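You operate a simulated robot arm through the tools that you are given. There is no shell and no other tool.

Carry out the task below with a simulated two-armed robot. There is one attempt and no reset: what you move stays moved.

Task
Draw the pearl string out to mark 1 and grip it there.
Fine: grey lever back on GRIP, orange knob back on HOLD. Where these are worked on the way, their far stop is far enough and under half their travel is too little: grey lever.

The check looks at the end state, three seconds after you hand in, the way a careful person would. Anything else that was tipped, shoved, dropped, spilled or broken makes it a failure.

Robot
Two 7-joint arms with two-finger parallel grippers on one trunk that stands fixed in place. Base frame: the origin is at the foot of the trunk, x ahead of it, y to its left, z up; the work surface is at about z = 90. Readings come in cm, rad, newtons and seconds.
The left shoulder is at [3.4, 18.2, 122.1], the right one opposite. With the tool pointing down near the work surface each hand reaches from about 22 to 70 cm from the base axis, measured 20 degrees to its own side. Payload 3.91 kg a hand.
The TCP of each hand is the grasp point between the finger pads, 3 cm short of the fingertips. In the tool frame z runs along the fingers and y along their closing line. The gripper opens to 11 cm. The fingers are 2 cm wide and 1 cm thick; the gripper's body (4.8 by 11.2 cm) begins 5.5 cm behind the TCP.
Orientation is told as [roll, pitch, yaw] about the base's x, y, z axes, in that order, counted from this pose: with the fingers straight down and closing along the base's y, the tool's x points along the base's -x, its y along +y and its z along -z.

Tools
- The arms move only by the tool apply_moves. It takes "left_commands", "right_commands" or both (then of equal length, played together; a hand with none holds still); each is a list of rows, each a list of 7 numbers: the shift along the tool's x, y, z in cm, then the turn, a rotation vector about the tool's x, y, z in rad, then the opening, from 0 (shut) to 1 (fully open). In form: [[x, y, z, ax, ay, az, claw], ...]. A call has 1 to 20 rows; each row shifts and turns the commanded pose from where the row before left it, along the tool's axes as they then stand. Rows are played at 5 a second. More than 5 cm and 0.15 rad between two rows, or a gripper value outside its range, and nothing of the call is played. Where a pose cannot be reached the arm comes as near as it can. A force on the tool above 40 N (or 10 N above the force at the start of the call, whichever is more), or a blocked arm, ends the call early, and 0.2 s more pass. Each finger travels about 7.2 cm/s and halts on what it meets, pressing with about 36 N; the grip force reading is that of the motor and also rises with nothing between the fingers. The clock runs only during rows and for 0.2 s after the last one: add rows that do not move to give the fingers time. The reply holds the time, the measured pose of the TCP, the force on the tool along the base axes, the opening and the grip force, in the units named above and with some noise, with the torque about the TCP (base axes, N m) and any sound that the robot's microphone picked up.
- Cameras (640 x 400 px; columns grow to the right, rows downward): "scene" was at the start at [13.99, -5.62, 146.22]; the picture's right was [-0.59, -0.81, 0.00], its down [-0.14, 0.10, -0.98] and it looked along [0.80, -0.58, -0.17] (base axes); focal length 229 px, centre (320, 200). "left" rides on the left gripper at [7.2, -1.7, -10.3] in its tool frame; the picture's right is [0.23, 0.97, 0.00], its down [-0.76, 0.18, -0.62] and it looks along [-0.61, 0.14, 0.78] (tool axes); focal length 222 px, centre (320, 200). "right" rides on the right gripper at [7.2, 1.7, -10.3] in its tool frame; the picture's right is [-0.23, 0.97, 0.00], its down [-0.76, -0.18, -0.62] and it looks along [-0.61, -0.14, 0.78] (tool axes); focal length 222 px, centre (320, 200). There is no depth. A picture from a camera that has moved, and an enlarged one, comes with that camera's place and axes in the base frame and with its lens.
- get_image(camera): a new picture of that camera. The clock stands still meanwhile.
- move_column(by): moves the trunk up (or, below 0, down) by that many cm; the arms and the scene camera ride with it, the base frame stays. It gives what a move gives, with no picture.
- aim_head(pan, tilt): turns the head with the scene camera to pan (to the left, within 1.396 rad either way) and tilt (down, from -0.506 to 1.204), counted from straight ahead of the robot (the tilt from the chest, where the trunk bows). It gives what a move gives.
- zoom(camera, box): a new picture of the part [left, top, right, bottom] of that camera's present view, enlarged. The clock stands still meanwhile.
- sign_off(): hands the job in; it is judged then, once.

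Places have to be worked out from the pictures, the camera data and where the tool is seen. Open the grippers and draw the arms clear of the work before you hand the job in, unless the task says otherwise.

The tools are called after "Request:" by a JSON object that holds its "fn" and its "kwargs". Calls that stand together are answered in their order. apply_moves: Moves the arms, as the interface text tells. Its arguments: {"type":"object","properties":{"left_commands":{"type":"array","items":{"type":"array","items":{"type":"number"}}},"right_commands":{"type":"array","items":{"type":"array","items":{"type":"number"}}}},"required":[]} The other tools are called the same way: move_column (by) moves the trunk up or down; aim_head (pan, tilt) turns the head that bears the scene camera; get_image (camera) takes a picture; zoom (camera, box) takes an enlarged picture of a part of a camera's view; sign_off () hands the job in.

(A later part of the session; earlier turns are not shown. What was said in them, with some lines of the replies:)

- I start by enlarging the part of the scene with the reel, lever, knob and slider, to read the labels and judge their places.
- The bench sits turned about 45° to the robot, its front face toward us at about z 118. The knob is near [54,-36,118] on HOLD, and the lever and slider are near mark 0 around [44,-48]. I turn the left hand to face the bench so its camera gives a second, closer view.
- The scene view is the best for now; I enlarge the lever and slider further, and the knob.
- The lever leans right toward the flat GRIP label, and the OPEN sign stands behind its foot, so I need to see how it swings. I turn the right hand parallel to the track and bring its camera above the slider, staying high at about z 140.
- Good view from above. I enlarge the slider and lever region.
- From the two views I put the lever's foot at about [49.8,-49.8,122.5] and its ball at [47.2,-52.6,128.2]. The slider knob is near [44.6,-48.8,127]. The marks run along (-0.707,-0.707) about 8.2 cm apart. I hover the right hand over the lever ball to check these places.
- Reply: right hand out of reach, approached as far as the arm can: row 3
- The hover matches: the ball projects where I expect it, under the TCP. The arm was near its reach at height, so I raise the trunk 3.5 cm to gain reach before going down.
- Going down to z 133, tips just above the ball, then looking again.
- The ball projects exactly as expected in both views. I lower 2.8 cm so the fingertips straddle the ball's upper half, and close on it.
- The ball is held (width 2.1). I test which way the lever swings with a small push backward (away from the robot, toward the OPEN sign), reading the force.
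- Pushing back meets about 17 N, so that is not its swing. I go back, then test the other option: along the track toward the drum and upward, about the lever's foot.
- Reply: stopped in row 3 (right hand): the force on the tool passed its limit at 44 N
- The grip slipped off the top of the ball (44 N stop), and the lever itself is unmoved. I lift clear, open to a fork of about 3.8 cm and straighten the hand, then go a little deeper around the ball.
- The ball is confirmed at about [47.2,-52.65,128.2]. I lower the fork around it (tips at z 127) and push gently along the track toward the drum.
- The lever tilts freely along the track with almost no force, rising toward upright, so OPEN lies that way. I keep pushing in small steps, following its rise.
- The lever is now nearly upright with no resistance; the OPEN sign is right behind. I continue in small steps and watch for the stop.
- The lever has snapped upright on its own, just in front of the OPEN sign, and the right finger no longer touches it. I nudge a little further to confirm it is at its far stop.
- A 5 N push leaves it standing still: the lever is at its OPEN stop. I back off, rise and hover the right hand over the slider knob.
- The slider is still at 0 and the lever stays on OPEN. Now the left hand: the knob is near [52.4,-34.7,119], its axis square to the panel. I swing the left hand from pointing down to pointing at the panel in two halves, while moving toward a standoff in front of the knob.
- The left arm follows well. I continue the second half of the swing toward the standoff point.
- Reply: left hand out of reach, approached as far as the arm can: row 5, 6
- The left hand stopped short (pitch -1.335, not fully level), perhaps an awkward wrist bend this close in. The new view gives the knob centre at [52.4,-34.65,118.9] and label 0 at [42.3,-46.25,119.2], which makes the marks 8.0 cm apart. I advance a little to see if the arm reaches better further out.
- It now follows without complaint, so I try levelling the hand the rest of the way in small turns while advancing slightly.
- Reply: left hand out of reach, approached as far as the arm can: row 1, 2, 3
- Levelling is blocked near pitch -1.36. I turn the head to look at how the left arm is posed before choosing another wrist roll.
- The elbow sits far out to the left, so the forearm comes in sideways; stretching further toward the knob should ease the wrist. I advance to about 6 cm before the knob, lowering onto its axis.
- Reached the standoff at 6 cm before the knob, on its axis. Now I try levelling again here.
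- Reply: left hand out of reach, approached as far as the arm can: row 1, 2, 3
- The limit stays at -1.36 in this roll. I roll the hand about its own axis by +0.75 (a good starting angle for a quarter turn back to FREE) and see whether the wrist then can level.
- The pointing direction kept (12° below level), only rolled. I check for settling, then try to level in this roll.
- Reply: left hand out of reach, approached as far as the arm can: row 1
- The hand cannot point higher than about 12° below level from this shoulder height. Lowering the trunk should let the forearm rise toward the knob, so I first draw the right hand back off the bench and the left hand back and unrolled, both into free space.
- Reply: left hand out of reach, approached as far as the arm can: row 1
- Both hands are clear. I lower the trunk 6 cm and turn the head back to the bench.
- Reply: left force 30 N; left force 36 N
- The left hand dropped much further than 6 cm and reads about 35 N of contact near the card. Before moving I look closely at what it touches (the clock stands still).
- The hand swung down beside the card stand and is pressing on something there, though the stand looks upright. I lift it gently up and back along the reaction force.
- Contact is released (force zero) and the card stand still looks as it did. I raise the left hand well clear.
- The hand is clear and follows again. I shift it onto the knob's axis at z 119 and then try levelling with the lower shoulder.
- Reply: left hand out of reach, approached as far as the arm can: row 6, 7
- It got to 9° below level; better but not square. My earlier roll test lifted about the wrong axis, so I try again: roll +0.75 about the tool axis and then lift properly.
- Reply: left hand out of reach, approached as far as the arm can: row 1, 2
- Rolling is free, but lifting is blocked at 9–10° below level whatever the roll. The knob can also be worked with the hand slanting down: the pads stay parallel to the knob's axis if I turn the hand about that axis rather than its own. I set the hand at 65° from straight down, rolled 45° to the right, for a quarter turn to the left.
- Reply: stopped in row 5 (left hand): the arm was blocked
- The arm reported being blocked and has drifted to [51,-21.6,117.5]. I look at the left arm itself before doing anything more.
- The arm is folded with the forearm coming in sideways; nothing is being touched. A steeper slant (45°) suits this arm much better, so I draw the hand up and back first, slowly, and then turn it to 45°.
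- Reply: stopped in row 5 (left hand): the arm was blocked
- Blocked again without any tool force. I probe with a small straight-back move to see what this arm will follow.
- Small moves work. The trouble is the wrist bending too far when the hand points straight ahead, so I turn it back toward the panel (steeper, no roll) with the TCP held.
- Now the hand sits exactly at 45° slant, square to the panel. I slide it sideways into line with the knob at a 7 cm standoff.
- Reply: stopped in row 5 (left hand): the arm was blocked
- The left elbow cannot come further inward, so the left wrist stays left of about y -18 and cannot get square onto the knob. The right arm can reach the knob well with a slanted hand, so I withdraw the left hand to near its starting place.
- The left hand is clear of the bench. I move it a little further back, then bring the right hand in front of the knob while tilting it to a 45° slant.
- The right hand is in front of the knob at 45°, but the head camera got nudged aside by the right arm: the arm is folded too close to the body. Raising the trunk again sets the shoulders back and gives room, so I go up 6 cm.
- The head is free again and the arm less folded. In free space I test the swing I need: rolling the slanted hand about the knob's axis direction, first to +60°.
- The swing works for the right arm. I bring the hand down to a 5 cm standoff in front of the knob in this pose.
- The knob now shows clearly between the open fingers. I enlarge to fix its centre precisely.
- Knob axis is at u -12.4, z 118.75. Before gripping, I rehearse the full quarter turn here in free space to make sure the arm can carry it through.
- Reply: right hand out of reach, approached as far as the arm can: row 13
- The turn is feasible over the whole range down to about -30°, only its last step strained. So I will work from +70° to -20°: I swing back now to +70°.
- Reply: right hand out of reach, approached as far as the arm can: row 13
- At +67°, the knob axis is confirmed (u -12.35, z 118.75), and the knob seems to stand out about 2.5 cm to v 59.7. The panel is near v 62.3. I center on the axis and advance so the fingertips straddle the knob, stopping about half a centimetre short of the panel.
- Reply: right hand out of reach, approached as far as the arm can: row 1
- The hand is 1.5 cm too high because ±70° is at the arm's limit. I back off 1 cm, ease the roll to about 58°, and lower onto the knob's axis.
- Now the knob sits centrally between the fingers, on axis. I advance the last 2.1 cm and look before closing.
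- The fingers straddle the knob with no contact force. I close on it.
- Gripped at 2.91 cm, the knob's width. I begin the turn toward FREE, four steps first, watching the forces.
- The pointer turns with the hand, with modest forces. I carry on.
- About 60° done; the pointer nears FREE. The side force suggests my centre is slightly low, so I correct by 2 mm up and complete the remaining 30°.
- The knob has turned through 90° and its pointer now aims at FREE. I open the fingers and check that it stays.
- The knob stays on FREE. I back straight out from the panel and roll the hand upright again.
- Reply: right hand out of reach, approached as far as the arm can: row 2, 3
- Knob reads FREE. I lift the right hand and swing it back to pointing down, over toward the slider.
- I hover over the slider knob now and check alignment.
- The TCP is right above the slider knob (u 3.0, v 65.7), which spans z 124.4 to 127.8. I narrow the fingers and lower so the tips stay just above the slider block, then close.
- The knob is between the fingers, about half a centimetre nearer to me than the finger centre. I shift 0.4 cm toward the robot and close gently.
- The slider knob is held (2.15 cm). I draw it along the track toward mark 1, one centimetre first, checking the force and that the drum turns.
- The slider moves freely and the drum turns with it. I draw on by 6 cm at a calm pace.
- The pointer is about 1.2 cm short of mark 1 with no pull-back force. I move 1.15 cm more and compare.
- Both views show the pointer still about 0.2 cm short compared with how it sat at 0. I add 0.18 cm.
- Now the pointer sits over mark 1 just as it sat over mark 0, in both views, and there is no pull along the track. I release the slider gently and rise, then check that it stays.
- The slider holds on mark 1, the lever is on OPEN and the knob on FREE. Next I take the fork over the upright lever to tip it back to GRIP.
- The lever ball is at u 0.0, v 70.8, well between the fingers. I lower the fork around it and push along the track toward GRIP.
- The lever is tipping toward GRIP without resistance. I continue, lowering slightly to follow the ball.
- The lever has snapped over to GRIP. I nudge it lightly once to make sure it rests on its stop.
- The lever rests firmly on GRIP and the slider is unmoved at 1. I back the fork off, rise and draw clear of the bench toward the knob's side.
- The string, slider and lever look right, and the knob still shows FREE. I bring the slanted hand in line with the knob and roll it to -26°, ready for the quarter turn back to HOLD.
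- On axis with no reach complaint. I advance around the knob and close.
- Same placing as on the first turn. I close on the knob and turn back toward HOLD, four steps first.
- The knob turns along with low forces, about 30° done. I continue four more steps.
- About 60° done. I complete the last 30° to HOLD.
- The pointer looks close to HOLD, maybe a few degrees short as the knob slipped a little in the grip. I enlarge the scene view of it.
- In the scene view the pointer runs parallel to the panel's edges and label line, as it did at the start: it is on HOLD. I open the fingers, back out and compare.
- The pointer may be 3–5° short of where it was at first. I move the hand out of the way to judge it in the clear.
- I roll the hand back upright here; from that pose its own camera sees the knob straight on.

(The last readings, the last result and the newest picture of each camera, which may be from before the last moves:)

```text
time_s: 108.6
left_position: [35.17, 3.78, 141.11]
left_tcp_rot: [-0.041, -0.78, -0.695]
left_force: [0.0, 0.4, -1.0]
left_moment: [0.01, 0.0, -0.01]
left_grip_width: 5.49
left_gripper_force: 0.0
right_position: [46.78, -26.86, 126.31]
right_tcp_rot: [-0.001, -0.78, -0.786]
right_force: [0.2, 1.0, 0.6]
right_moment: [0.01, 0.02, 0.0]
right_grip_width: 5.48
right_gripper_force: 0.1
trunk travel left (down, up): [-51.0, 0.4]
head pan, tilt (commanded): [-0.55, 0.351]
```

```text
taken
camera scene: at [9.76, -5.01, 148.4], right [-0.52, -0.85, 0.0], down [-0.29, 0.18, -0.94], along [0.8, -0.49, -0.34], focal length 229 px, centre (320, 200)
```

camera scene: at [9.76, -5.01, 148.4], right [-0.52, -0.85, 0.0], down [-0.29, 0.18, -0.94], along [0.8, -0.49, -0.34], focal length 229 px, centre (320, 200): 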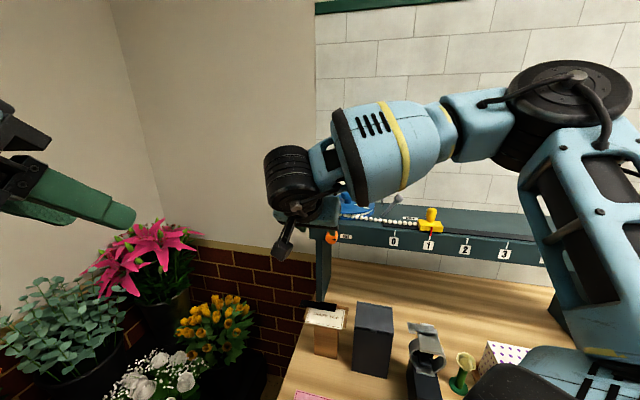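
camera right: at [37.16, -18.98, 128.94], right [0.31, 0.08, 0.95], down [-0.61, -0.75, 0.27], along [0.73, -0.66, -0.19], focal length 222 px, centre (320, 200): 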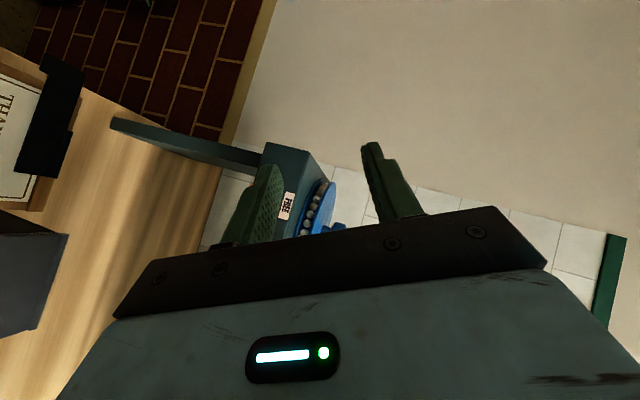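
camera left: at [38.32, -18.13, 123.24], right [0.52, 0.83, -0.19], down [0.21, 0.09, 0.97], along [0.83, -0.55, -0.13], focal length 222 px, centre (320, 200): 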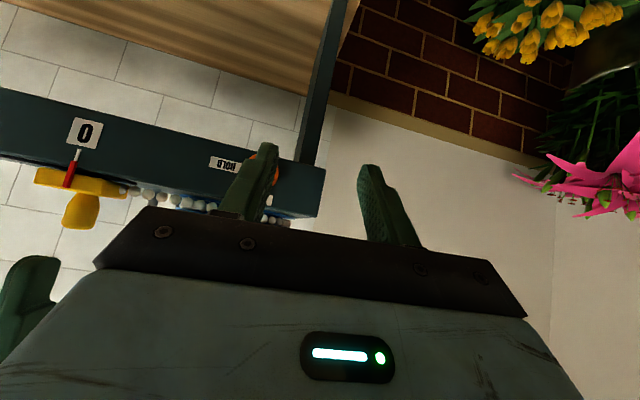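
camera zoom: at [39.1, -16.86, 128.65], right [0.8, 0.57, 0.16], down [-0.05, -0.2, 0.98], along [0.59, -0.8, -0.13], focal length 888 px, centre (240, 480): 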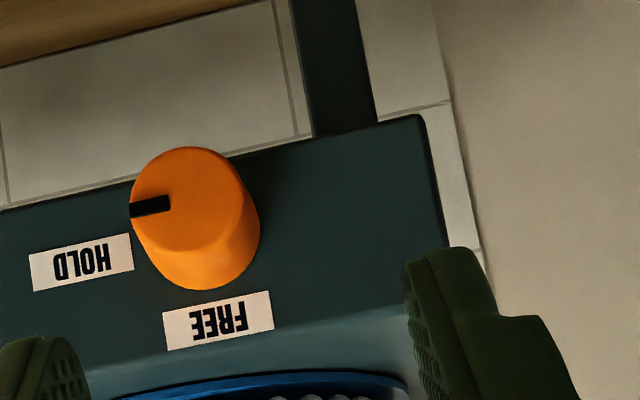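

From here the pointer lies parallel to the HOLD label and the panel edge. One more check from the scene camera, together with the lever and slider.

Request:
{"fn": "zoom", "kwargs": {"camera": "scene", "box": [310, 220, 366, 255]}}

Request:
{"fn": "zoom", "kwargs": {"camera": "scene", "box": [412, 205, 452, 252]}}

Request:
{"fn": "zoom", "kwargs": {"camera": "scene", "box": [290, 180, 460, 400]}}

```text
11.43 times, centred on (338, 238) of scene
camera zoom: at [9.76, -5.01, 148.4], right [-0.52, -0.85, 0.0], down [-0.29, 0.18, -0.94], along [0.8, -0.49, -0.34], focal length 2615 px, centre (114, -229)
```

zoom: 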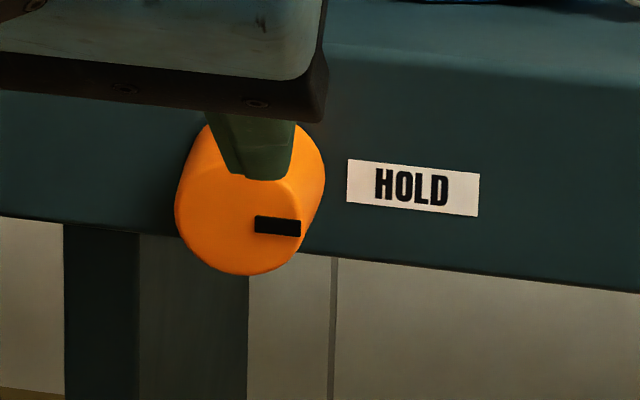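

```text
8.51 times, centred on (432, 228) of scene
camera zoom: at [9.76, -5.01, 148.4], right [-0.52, -0.85, 0.0], down [-0.29, 0.18, -0.94], along [0.8, -0.49, -0.34], focal length 1948 px, centre (-633, -43)
```

zoom: 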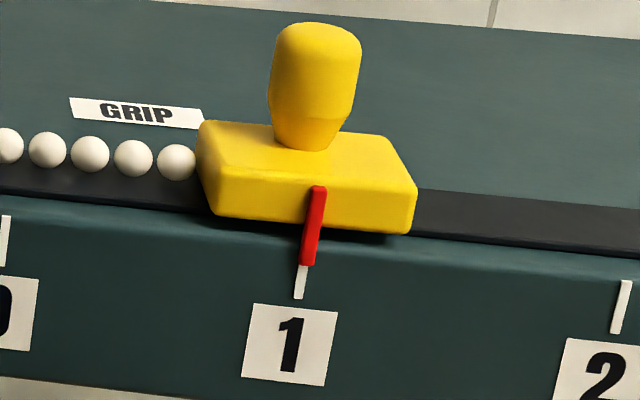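

```text
1.82 times, centred on (375, 290) of scene
camera zoom: at [9.76, -5.01, 148.4], right [-0.52, -0.85, 0.0], down [-0.29, 0.18, -0.94], along [0.8, -0.49, -0.34], focal length 416 px, centre (220, 36)
```

zoom: 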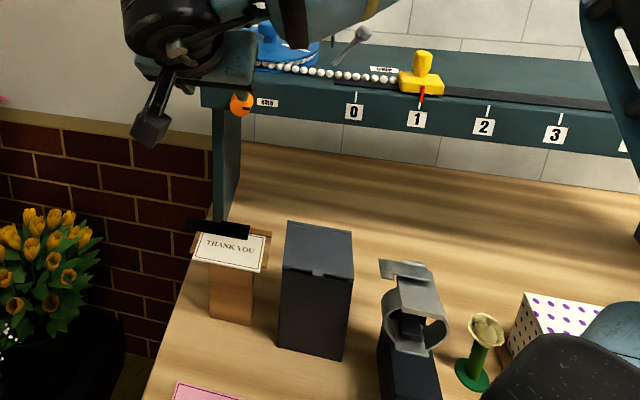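

Pointer parallel to the HOLD label, slider's pointer on mark 1, lever leaning on GRIP, and the card stand and other things stand as at the start. I now draw the right arm clear and open both grippers.

Request:
{"fn": "apply_moves", "kwargs": {"right_commands": [[-2.32, 0, -2.35, 0, 0, 0, 0.5], [-2.32, 0, -2.35, 0, 0, 0, 0.5], [-2.32, 0, -2.35, 0, 0, 0, 0.5], [0.04, -2.68, -0.46, 0, 0.13, 0, 0.5], [0.1, -2.68, -0.45, 0, 0.13, 0, 0.5], [0.155, -2.68, -0.43, 0, 0.13, 0, 0.5], [0.21, -2.68, -0.41, 0, 0.13, 0, 0.5], [0.26, -2.68, -0.38, 0, 0.13, 0, 0.5], [0.31, -2.68, -0.34, 0, 0.13, 0, 0.5], [3, 0, 0, 0, 0, 0, 0.7], [3, 0, 0, 0, 0, 0, 0.9], [3, 0, 0, 0, 0, 0, 1], [0, 0, 0, 0, 0, 0, 1]], "left_commands": [[0, 0, 0, 0, 0, 0, 0.5], [0, 0, 0, 0, 0, 0, 0.5], [0, 0, 0, 0, 0, 0, 0.5], [0, 0, 0, 0, 0, 0, 0.5], [0, 0, 0, 0, 0, 0, 0.5], [0, 0, 0, 0, 0, 0, 0.5], [0, 0, 0, 0, 0, 0, 0.6], [0, 0, 0, 0, 0, 0, 0.7], [0, 0, 0, 0, 0, 0, 0.8], [0, 0, 0, 0, 0, 0, 0.9], [0, 0, 0, 0, 0, 0, 1], [0, 0, 0, 0, 0, 0, 1], [0, 0, 0, 0, 0, 0, 1]]}}

Request:
{"fn": "get_image", "kwargs": {"camera": "scene"}}

Request:
{"fn": "get_image", "kwargs": {"camera": "right"}}

```text
time_s: 111.4
left_position: [35.26, 3.82, 141.15]
left_tcp_rot: [-0.043, -0.78, -0.699]
left_force: [-0.3, 0.9, 0.1]
left_moment: [0.04, -0.01, 0.01]
left_grip_width: 11.0
left_gripper_force: 0.1
right_position: [27.53, -30.29, 138.09]
right_tcp_rot: [0.001, 0.001, -0.786]
right_force: [-0.2, -0.2, 0.0]
right_moment: [0.01, 0.0, -0.04]
right_grip_width: 10.99
right_gripper_force: 0.1
trunk travel left (down, up): [-51.0, 0.4]
head pan, tilt (commanded): [-0.55, 0.351]
```

```text
taken
camera scene: at [9.87, -5.02, 148.39], right [-0.52, -0.85, 0.0], down [-0.29, 0.18, -0.94], along [0.8, -0.49, -0.34], focal length 229 px, centre (320, 200)
```

scene: 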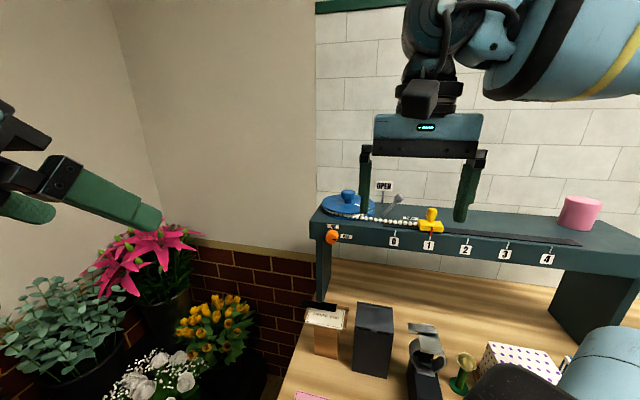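

```text
taken
camera right: at [23.56, -23.96, 148.35], right [0.85, 0.53, 0.0], down [0.41, -0.66, 0.62], along [0.33, -0.53, -0.78], focal length 222 px, centre (320, 200)
```

right: 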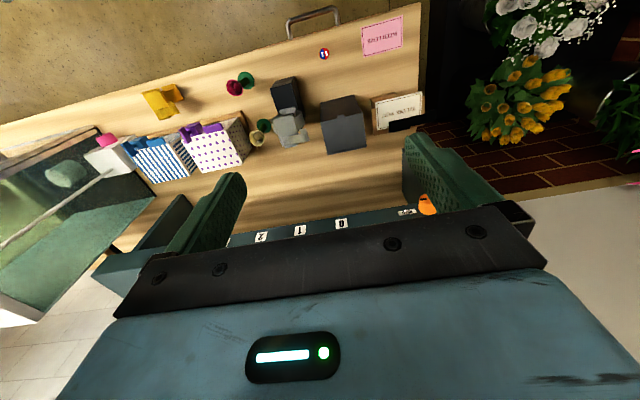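

Both arms are clear with grippers open. A last close look at the whole mechanism before handing in.

Request:
{"fn": "zoom", "kwargs": {"camera": "scene", "box": [300, 170, 460, 270]}}

Request:
{"fn": "zoom", "kwargs": {"camera": "scene", "box": [310, 220, 366, 255]}}

Request:
{"fn": "zoom", "kwargs": {"camera": "scene", "box": [280, 280, 440, 400]}}

Request:
{"fn": "zoom", "kwargs": {"camera": "scene", "box": [412, 205, 452, 252]}}

```text
4.00 times, centred on (380, 220) of scene
camera zoom: at [9.87, -5.02, 148.39], right [-0.52, -0.85, 0.0], down [-0.29, 0.18, -0.94], along [0.8, -0.49, -0.34], focal length 915 px, centre (80, 120)
```

zoom: 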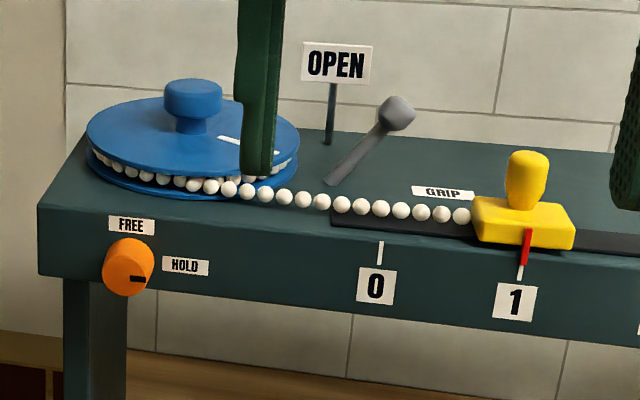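

```text
11.43 times, centred on (338, 238) of scene
camera zoom: at [9.87, -5.02, 148.39], right [-0.52, -0.85, 0.0], down [-0.29, 0.18, -0.94], along [0.8, -0.49, -0.34], focal length 2615 px, centre (114, -229)
```

zoom: 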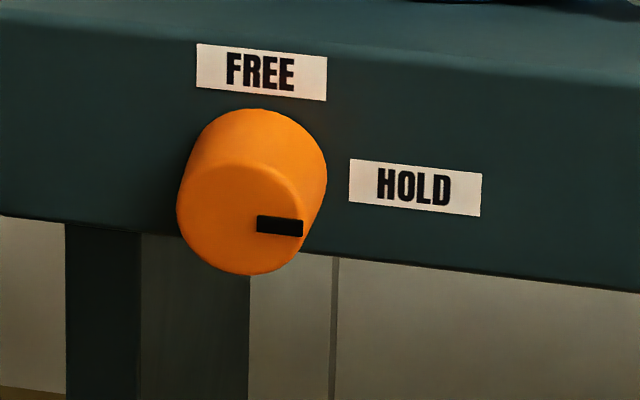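

```text
3.33 times, centred on (360, 340) of scene
camera zoom: at [9.87, -5.02, 148.39], right [-0.52, -0.85, 0.0], down [-0.29, 0.18, -0.94], along [0.8, -0.49, -0.34], focal length 763 px, centre (187, -267)
```

zoom: 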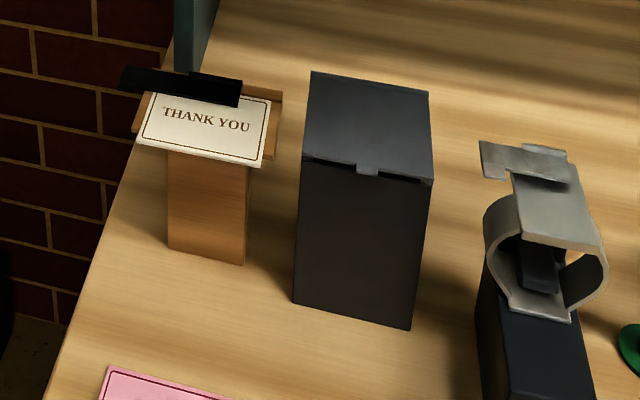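

```text
8.51 times, centred on (432, 228) of scene
camera zoom: at [9.87, -5.02, 148.39], right [-0.52, -0.85, 0.0], down [-0.29, 0.18, -0.94], along [0.8, -0.49, -0.34], focal length 1948 px, centre (-633, -43)
```

zoom: 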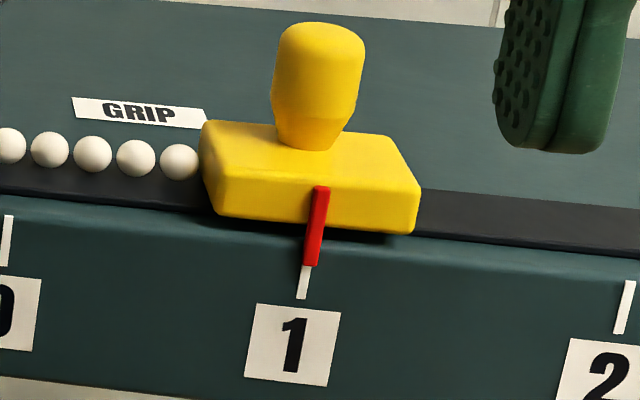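

The pearl string is drawn out, with the slider's pointer on mark 1. The grey lever leans on GRIP and the orange knob points at HOLD. The card stand and the other things look as they did at the start, as far as I can measure. Both grippers are open and clear of the work, so I hand in.

Request:
{"fn": "sign_off", "kwargs": {}}

```text
The job is handed in.
```

I drew the pearl string out to mark 1. The grey lever is back on GRIP and the orange knob is back on HOLD. The job is handed in; I have not seen the check's result.

- **Slider:** its pointer sits over mark 1 the same way it sat over mark 0. By my measurement it is within about 0.1 cm, and it stayed there after I let go.
- **Grey lever:** I took it all the way to its OPEN stop before drawing the string, then brought it back to its GRIP stop. A light push at each end confirmed the stop.
- **Orange knob:** I turned it to FREE, then back to HOLD. The pointer lies within about 1–2° of parallel to the HOLD label.

**Possible contact:** lowering the trunk swung the left hand down beside the THANK YOU card stand. It pressed on something there with about 35 N until I lifted it clear. I could not see exactly what it touched. Comparing camera views from before and after, the stand matches its starting place to within about half a centimetre, which is roughly the error of my measurement. The box and holder next to it look untouched.

Both arms are clear of the bench with the grippers open.
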